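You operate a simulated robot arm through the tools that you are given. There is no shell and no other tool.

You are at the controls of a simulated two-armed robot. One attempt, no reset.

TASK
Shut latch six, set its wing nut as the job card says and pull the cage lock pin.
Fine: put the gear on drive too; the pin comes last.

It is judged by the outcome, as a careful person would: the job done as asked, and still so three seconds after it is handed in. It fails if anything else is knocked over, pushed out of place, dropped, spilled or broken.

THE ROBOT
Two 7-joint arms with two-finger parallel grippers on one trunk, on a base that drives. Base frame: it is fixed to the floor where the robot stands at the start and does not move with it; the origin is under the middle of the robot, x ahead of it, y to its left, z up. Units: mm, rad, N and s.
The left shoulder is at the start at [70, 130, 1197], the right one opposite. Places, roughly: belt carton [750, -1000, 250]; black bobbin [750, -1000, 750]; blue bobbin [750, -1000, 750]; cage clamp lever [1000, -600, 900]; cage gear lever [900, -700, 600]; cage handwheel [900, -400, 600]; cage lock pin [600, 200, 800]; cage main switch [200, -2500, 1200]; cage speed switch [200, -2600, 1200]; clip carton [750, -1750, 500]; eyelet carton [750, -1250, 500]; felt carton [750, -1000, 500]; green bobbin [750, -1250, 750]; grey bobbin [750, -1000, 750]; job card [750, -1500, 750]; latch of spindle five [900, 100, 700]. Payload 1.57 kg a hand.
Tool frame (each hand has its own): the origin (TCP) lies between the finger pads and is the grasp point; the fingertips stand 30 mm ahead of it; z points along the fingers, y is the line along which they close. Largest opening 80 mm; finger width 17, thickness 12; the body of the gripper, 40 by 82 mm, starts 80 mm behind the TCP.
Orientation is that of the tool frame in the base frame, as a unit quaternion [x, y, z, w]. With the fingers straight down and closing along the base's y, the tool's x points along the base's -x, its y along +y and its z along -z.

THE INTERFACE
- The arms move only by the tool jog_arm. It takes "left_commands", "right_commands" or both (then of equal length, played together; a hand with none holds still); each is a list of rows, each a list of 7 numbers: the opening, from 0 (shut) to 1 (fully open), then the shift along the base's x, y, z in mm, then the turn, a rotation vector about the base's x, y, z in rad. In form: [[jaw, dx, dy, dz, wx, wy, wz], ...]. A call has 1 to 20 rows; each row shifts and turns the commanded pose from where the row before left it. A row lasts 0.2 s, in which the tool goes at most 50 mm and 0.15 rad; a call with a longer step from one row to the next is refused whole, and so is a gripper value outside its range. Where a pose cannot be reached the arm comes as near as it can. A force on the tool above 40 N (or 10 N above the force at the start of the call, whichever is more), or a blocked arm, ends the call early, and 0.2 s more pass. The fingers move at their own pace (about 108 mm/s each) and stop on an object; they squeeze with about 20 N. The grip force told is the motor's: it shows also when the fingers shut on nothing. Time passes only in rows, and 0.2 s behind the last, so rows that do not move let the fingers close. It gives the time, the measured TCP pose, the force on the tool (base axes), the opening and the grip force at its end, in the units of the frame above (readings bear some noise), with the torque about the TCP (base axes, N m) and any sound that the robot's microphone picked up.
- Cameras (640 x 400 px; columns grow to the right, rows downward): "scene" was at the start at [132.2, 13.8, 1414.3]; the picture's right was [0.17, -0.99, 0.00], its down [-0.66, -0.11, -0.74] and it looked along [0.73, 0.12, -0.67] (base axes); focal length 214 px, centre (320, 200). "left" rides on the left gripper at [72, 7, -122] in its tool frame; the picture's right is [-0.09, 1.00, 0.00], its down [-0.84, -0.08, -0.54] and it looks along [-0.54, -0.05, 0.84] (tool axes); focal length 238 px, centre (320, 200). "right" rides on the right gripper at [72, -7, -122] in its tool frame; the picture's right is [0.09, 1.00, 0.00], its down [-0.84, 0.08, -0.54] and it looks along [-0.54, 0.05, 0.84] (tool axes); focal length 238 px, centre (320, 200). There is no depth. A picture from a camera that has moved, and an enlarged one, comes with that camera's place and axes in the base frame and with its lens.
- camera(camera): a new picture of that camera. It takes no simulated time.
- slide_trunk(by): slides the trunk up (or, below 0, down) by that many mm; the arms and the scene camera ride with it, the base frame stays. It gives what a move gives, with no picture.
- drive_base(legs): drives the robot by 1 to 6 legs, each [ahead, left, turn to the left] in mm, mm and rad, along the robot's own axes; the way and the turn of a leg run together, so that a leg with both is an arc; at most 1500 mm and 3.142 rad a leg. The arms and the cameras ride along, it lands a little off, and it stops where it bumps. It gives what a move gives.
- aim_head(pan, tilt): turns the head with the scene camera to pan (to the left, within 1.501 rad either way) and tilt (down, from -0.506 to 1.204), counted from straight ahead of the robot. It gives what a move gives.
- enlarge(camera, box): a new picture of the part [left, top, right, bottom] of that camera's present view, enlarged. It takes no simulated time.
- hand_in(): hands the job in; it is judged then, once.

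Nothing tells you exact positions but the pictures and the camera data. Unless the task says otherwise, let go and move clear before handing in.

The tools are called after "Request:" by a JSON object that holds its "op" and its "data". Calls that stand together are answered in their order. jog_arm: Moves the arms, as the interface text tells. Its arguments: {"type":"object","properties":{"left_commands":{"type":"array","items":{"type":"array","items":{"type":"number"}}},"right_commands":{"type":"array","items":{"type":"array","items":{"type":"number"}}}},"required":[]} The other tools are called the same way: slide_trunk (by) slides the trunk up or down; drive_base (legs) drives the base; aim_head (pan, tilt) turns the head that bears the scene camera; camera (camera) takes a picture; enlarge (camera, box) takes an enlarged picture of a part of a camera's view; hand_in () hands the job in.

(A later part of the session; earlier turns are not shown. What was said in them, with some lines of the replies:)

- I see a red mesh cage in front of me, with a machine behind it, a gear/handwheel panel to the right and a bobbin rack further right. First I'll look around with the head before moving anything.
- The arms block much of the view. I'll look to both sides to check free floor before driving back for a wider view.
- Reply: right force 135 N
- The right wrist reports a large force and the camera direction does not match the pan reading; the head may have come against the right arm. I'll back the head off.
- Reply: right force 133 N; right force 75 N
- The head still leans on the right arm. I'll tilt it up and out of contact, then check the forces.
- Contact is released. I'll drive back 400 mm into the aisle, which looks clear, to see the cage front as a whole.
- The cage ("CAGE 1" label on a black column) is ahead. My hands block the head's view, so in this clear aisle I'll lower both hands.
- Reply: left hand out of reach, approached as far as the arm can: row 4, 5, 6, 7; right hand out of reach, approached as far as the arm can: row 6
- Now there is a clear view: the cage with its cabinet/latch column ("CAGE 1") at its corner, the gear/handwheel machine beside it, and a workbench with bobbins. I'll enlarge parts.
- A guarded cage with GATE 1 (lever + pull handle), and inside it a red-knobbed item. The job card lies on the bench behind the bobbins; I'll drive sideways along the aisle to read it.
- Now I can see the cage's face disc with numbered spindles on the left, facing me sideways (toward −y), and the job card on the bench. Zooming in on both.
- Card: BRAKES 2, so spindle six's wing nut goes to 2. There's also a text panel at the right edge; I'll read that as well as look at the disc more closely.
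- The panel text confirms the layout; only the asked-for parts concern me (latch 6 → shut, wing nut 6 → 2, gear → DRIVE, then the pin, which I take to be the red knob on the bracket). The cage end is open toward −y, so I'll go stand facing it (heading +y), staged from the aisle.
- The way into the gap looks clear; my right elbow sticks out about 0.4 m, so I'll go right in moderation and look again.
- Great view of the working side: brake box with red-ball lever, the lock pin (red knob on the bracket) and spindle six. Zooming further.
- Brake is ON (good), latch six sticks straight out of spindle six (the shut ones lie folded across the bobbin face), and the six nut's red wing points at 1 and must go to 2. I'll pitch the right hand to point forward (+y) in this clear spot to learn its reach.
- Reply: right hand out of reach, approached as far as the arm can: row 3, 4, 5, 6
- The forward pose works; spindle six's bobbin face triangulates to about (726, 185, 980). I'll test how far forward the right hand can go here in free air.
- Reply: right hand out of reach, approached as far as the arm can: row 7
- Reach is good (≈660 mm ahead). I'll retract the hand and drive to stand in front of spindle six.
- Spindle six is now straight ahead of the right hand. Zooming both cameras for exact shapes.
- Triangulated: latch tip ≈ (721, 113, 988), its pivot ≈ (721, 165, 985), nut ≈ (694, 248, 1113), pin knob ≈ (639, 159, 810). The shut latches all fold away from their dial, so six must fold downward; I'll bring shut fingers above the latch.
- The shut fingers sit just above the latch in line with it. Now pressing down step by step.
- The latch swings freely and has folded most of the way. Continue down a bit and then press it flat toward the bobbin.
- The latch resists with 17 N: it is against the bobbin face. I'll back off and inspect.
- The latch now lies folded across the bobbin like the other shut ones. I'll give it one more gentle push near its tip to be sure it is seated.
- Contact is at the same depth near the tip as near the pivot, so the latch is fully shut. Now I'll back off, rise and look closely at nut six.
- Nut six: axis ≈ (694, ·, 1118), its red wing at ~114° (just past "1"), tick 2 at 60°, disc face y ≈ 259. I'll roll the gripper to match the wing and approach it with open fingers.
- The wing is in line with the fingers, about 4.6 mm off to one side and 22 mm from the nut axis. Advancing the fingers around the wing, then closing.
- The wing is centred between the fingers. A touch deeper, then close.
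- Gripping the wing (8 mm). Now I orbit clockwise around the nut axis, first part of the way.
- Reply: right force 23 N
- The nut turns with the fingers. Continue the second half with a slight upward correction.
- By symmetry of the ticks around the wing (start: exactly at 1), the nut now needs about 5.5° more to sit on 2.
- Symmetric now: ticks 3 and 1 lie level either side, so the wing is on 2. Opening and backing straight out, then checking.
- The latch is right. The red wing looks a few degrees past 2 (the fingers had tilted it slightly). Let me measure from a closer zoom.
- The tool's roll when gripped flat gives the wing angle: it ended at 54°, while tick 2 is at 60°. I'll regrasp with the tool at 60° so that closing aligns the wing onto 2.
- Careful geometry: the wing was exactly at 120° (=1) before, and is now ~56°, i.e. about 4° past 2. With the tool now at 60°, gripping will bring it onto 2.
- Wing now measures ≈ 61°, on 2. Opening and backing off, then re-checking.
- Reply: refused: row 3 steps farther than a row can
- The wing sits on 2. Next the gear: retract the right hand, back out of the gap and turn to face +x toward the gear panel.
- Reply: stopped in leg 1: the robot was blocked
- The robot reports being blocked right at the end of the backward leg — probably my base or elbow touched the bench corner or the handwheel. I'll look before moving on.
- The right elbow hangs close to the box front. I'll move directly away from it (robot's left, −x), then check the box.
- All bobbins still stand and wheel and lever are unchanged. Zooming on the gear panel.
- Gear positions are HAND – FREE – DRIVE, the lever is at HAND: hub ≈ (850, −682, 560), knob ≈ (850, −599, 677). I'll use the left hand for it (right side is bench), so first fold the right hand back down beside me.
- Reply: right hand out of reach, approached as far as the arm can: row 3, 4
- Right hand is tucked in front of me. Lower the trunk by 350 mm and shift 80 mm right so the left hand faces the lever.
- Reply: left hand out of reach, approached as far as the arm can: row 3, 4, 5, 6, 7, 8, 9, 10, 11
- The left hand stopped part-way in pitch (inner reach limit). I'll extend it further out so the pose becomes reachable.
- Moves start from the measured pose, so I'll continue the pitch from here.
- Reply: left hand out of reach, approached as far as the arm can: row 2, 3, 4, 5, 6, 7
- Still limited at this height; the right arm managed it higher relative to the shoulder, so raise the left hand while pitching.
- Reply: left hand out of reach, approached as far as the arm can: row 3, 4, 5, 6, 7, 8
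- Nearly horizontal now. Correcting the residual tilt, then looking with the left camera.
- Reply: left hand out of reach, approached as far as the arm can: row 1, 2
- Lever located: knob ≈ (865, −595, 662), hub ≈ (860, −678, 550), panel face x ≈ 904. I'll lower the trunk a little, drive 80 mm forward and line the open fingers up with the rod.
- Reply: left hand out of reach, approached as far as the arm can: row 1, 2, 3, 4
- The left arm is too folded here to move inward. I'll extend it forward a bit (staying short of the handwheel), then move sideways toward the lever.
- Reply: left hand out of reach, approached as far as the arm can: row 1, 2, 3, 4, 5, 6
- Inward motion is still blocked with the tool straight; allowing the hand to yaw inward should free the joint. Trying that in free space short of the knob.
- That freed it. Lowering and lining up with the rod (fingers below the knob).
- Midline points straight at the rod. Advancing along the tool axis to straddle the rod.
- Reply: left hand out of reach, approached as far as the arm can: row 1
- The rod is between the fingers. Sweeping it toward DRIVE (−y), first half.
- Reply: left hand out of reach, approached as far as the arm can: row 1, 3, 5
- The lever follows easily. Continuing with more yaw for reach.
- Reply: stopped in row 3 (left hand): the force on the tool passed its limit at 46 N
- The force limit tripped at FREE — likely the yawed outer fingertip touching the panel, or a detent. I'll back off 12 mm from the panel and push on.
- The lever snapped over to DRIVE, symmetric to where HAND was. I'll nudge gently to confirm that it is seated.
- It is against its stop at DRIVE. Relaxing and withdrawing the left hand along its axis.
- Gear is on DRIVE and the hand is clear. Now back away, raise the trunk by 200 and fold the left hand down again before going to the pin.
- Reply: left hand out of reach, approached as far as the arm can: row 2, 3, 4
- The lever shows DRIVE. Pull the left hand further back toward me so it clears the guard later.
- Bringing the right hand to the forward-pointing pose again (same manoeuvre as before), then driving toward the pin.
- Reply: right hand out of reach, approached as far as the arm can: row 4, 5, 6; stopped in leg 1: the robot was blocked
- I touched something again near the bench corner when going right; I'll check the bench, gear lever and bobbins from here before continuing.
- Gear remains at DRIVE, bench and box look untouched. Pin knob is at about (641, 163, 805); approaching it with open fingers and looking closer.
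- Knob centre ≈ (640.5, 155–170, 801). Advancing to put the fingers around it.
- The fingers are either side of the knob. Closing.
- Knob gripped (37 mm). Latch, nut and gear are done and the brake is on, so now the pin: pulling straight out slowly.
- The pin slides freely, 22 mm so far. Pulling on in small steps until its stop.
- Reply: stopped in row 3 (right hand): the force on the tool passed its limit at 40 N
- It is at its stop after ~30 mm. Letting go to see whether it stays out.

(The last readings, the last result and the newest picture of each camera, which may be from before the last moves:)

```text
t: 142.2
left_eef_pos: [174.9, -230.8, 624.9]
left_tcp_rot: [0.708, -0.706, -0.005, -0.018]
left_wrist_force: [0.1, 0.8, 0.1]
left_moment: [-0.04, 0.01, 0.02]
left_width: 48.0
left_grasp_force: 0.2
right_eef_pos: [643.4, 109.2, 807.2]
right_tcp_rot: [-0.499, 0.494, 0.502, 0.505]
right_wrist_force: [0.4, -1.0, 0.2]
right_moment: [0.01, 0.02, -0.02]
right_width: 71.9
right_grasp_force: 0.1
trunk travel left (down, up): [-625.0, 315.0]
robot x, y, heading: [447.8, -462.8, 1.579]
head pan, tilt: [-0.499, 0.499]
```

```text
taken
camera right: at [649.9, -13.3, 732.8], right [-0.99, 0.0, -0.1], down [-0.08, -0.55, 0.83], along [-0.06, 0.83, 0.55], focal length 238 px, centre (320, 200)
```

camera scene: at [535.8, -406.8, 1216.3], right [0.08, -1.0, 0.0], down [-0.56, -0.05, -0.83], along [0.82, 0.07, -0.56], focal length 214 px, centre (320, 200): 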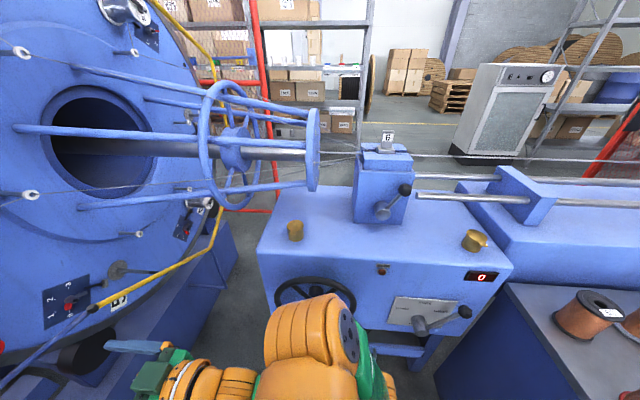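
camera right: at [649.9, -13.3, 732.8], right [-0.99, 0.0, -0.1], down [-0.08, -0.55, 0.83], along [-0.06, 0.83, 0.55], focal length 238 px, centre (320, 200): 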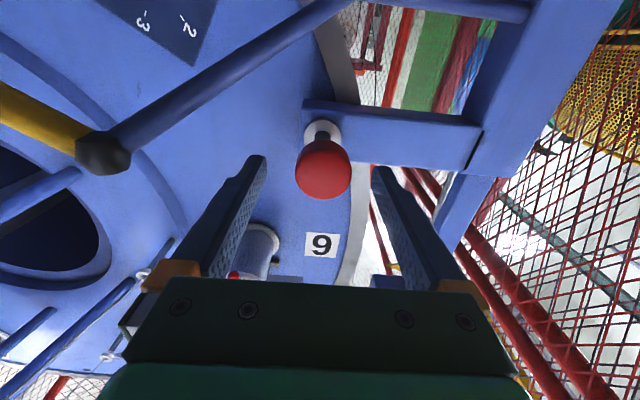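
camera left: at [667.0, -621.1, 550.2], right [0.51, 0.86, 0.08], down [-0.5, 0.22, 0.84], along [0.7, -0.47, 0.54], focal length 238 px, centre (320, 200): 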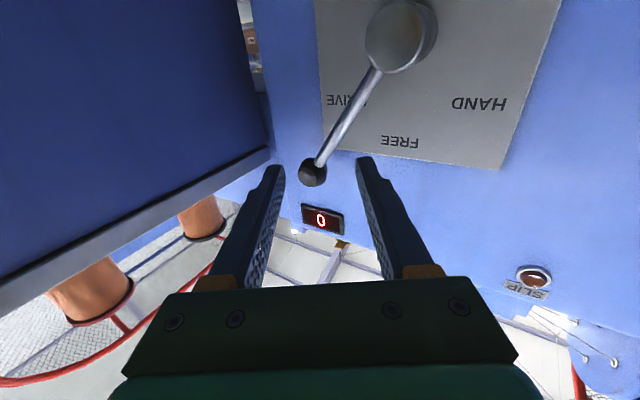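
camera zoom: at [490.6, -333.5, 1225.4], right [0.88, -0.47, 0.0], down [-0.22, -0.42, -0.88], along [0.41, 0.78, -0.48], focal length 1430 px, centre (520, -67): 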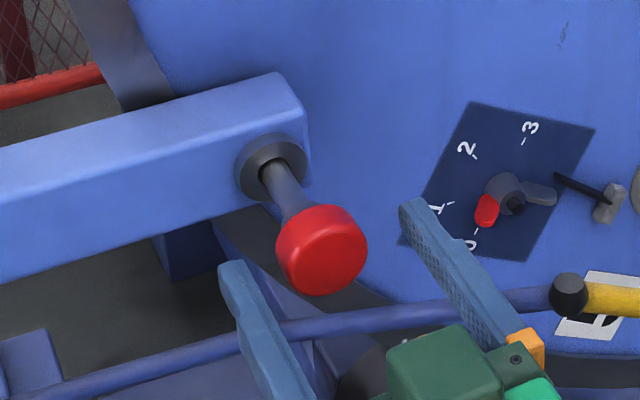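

The pin stays out. Withdrawing the hand straight back and doing a final check of latch, nut, disc and gear.

Request:
{"op": "jog_arm", "data": {"right_commands": [[0.9, 0, -20, 0, 0, 0, 0], [0.9, 0, -35, 0, 0, 0, 0], [0.9, 0, -40, 0, 0, 0, 0], [0.9, 0, -40, 0, 0, 0, 0]]}}

Request:
{"op": "camera", "data": {"camera": "scene"}}

Request:
{"op": "enlarge", "data": {"camera": "scene", "box": [230, 90, 350, 260]}}

Request:
{"op": "enlarge", "data": {"camera": "right", "box": [230, 60, 400, 270]}}

Request:
{"op": "aim_head", "data": {"pan": -1.45, "tilt": 0.5}}

Request:
{"op": "camera", "data": {"camera": "scene"}}

```text
t: 143.2
left_eef_pos: [175.4, -231.4, 625.7]
left_tcp_rot: [0.708, -0.706, -0.005, -0.018]
left_wrist_force: [0.0, -0.4, 0.0]
left_moment: [-0.01, 0.01, 0.04]
left_width: 48.2
left_grasp_force: 0.1
right_eef_pos: [643.2, -25.9, 805.4]
right_tcp_rot: [-0.499, 0.494, 0.502, 0.505]
right_wrist_force: [-0.4, -0.6, 0.1]
right_moment: [-0.01, 0.0, 0.01]
right_width: 72.0
right_grasp_force: 0.1
trunk travel left (down, up): [-625.0, 315.0]
robot x, y, heading: [448.2, -464.7, 1.582]
head pan, tilt: [-0.499, 0.499]
```

```text
taken
camera scene: at [490.3, -334.4, 1225.6], right [0.88, -0.47, 0.0], down [-0.22, -0.42, -0.88], along [0.41, 0.78, -0.48], focal length 214 px, centre (320, 200)
```

scene: 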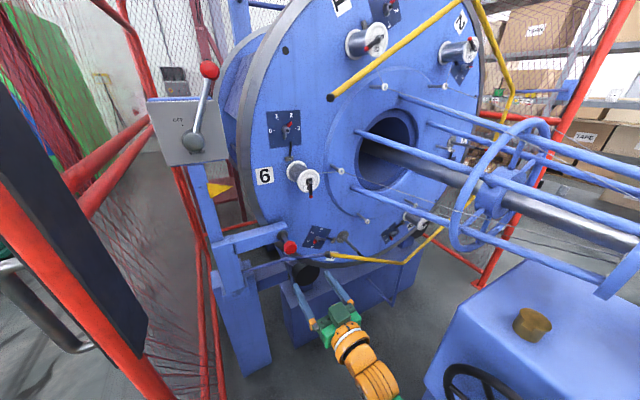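

```text
2.35 times, centred on (290, 175) of scene
camera zoom: at [490.3, -334.4, 1225.6], right [0.88, -0.47, 0.0], down [-0.22, -0.42, -0.88], along [0.41, 0.78, -0.48], focal length 505 px, centre (391, 259)
```

zoom: 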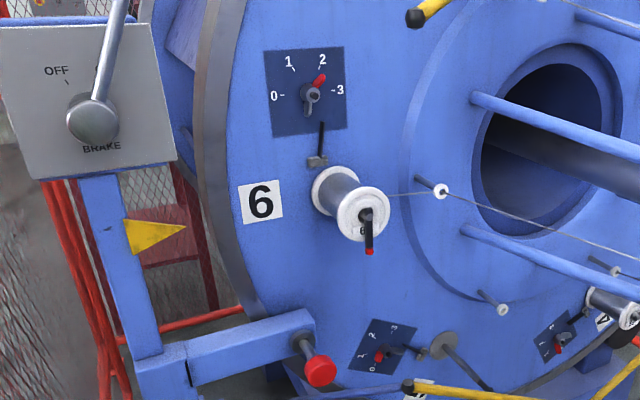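

```text
1.90 times, centred on (315, 165) of right
camera zoom: at [650.7, -148.6, 732.3], right [-0.99, 0.0, -0.1], down [-0.08, -0.55, 0.83], along [-0.06, 0.83, 0.55], focal length 454 px, centre (330, 267)
```

zoom: 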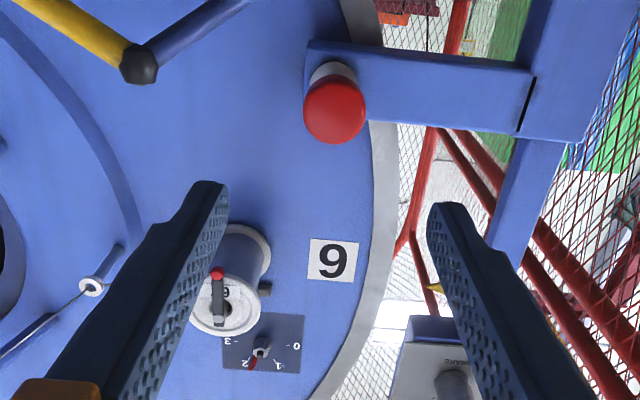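

```text
t: 144.5
left_eef_pos: [175.3, -230.0, 625.6]
left_tcp_rot: [0.708, -0.706, -0.006, -0.018]
left_wrist_force: [0.0, 0.3, -0.2]
left_moment: [0.02, -0.03, 0.0]
left_width: 48.0
left_grasp_force: 0.1
right_eef_pos: [643.2, -24.6, 806.2]
right_tcp_rot: [-0.498, 0.495, 0.501, 0.506]
right_wrist_force: [0.6, -0.2, -0.1]
right_moment: [0.02, 0.03, -0.03]
right_width: 72.1
right_grasp_force: 0.1
trunk travel left (down, up): [-625.0, 315.0]
robot x, y, heading: [447.1, -462.7, 1.584]
head pan, tilt: [-1.45, 0.499]
```

```text
taken
camera scene: at [537.9, -401.3, 1225.4], right [0.13, -0.99, 0.0], down [-0.47, -0.06, -0.88], along [0.87, 0.12, -0.48], focal length 214 px, centre (320, 200)
```

scene: 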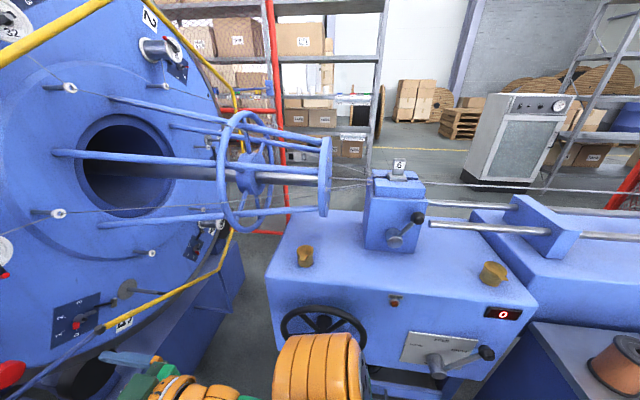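

All three items look right: latch shut, nut on 2, pin out, gear on DRIVE, brake still on. I'll back clear into the aisle and check that the bench I brushed earlier is undisturbed.

Request:
{"op": "drive_base", "data": {"legs": [[-120, 0, 0], [0, 450, 0]]}}

Request:
{"op": "aim_head", "data": {"pan": -1.5, "tilt": 0.4}}

Request:
{"op": "camera", "data": {"camera": "scene"}}

Request:
{"op": "enlarge", "data": {"camera": "scene", "box": [300, 200, 600, 390]}}

```text
t: 148.1
left_eef_pos: [-276.2, -356.2, 624.9]
left_tcp_rot: [-0.706, 0.708, 0.005, 0.019]
left_wrist_force: [-0.5, 0.7, 0.2]
left_moment: [-0.01, -0.03, -0.02]
left_width: 47.7
left_grasp_force: 0.0
right_eef_pos: [192.9, -151.2, 804.6]
right_tcp_rot: [-0.499, 0.496, 0.501, 0.504]
right_wrist_force: [-0.5, 0.6, -0.2]
right_moment: [-0.01, -0.01, 0.04]
right_width: 72.1
right_grasp_force: 0.1
trunk travel left (down, up): [-625.0, 315.0]
robot x, y, heading: [-4.5, -589.5, 1.581]
head pan, tilt: [-1.45, 0.499]
```

```text
t: 148.7
left_eef_pos: [-275.8, -355.4, 624.6]
left_tcp_rot: [-0.707, 0.707, 0.005, 0.019]
left_wrist_force: [0.0, 0.3, 0.8]
left_moment: [0.0, 0.0, 0.0]
left_width: 48.0
left_grasp_force: 0.0
right_eef_pos: [192.9, -150.6, 805.5]
right_tcp_rot: [-0.5, 0.495, 0.502, 0.504]
right_wrist_force: [-0.2, 1.3, -0.6]
right_moment: [0.01, -0.01, 0.03]
right_width: 71.8
right_grasp_force: 0.1
trunk travel left (down, up): [-625.0, 315.0]
robot x, y, heading: [-2.4, -585.8, 1.579]
head pan, tilt: [-1.499, 0.4]
```

```text
taken
camera scene: at [88.1, -531.1, 1234.5], right [0.08, -1.0, 0.0], down [-0.39, -0.03, -0.92], along [0.92, 0.07, -0.39], focal length 214 px, centre (320, 200)
```

scene: 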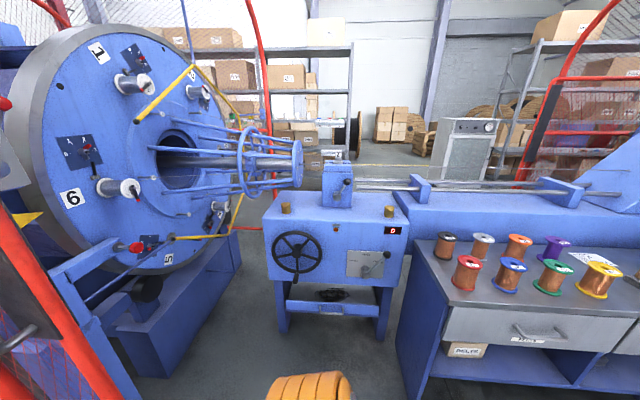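

```text
2.11 times, centred on (450, 295) of scene
camera zoom: at [88.1, -531.1, 1234.5], right [0.08, -1.0, 0.0], down [-0.39, -0.03, -0.92], along [0.92, 0.07, -0.39], focal length 452 px, centre (46, 0)
```

zoom: 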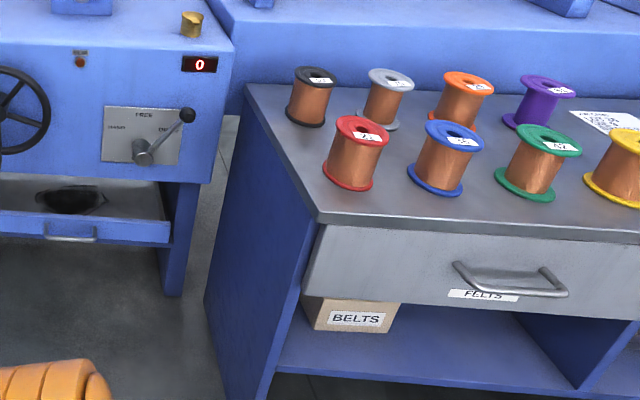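

Everything on the bench stands as before. One last zoom at handwheel and cage.

Request:
{"op": "enlarge", "data": {"camera": "scene", "box": [255, 190, 415, 320]}}

Request:
{"op": "enlarge", "data": {"camera": "scene", "box": [40, 120, 200, 270]}}

```text
3.08 times, centred on (335, 255) of scene
camera zoom: at [88.1, -531.1, 1234.5], right [0.08, -1.0, 0.0], down [-0.39, -0.03, -0.92], along [0.92, 0.07, -0.39], focal length 660 px, centre (274, 31)
```

zoom: 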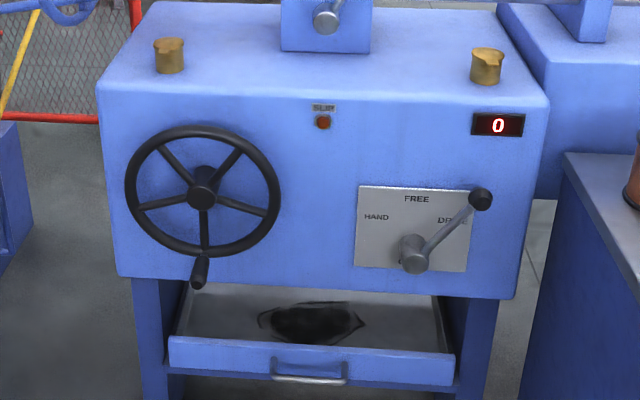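

```text
2.67 times, centred on (120, 195) of scene
camera zoom: at [88.1, -531.1, 1234.5], right [0.08, -1.0, 0.0], down [-0.39, -0.03, -0.92], along [0.92, 0.07, -0.39], focal length 572 px, centre (853, 213)
```

zoom: 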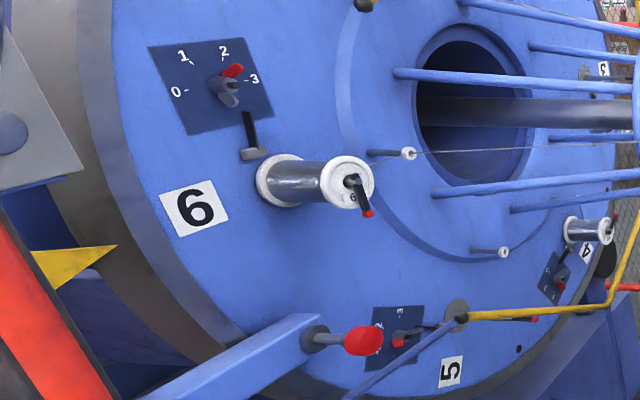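

Latch six is shut, its wing nut is on 2 as the card says, the gear is on DRIVE, and the pin is out. The handwheel, bobbins and brake look undisturbed and I'm clear of everything, so I'm handing in.

Request:
{"op": "hand_in", "data": {}}

```text
The job is handed in.
```

Latch six is shut, its wing nut is set to 2 (the card says BRAKES 2), the gear is on DRIVE, and I pulled the cage lock pin last. I checked all of it by camera before handing in, but the judge's result hasn't come back.

- **Latch six:** folded flat across the bobbin face like the other shut ones. It resisted at the same depth near its pivot and near its tip.
- **Wing nut six:** moved from 1 to 2. My first turn went about 4° too far, so I gripped it again and corrected it. By the cameras it now sits within about 2° of the mark.
- **Gear:** moved from HAND to DRIVE, and the lever rests firmly against its stop.
- **Lock pin:** came out about 30 mm to its stop and stayed out when I let go. The cage brake was on the whole time and I left it on.

**Contact:** the drive was blocked twice near the left end of the bench, most likely the base touching the bench corner. While looking around at the start, the head also pressed against the right arm. Afterwards the bobbins, handwheel and gear panel all looked as before.
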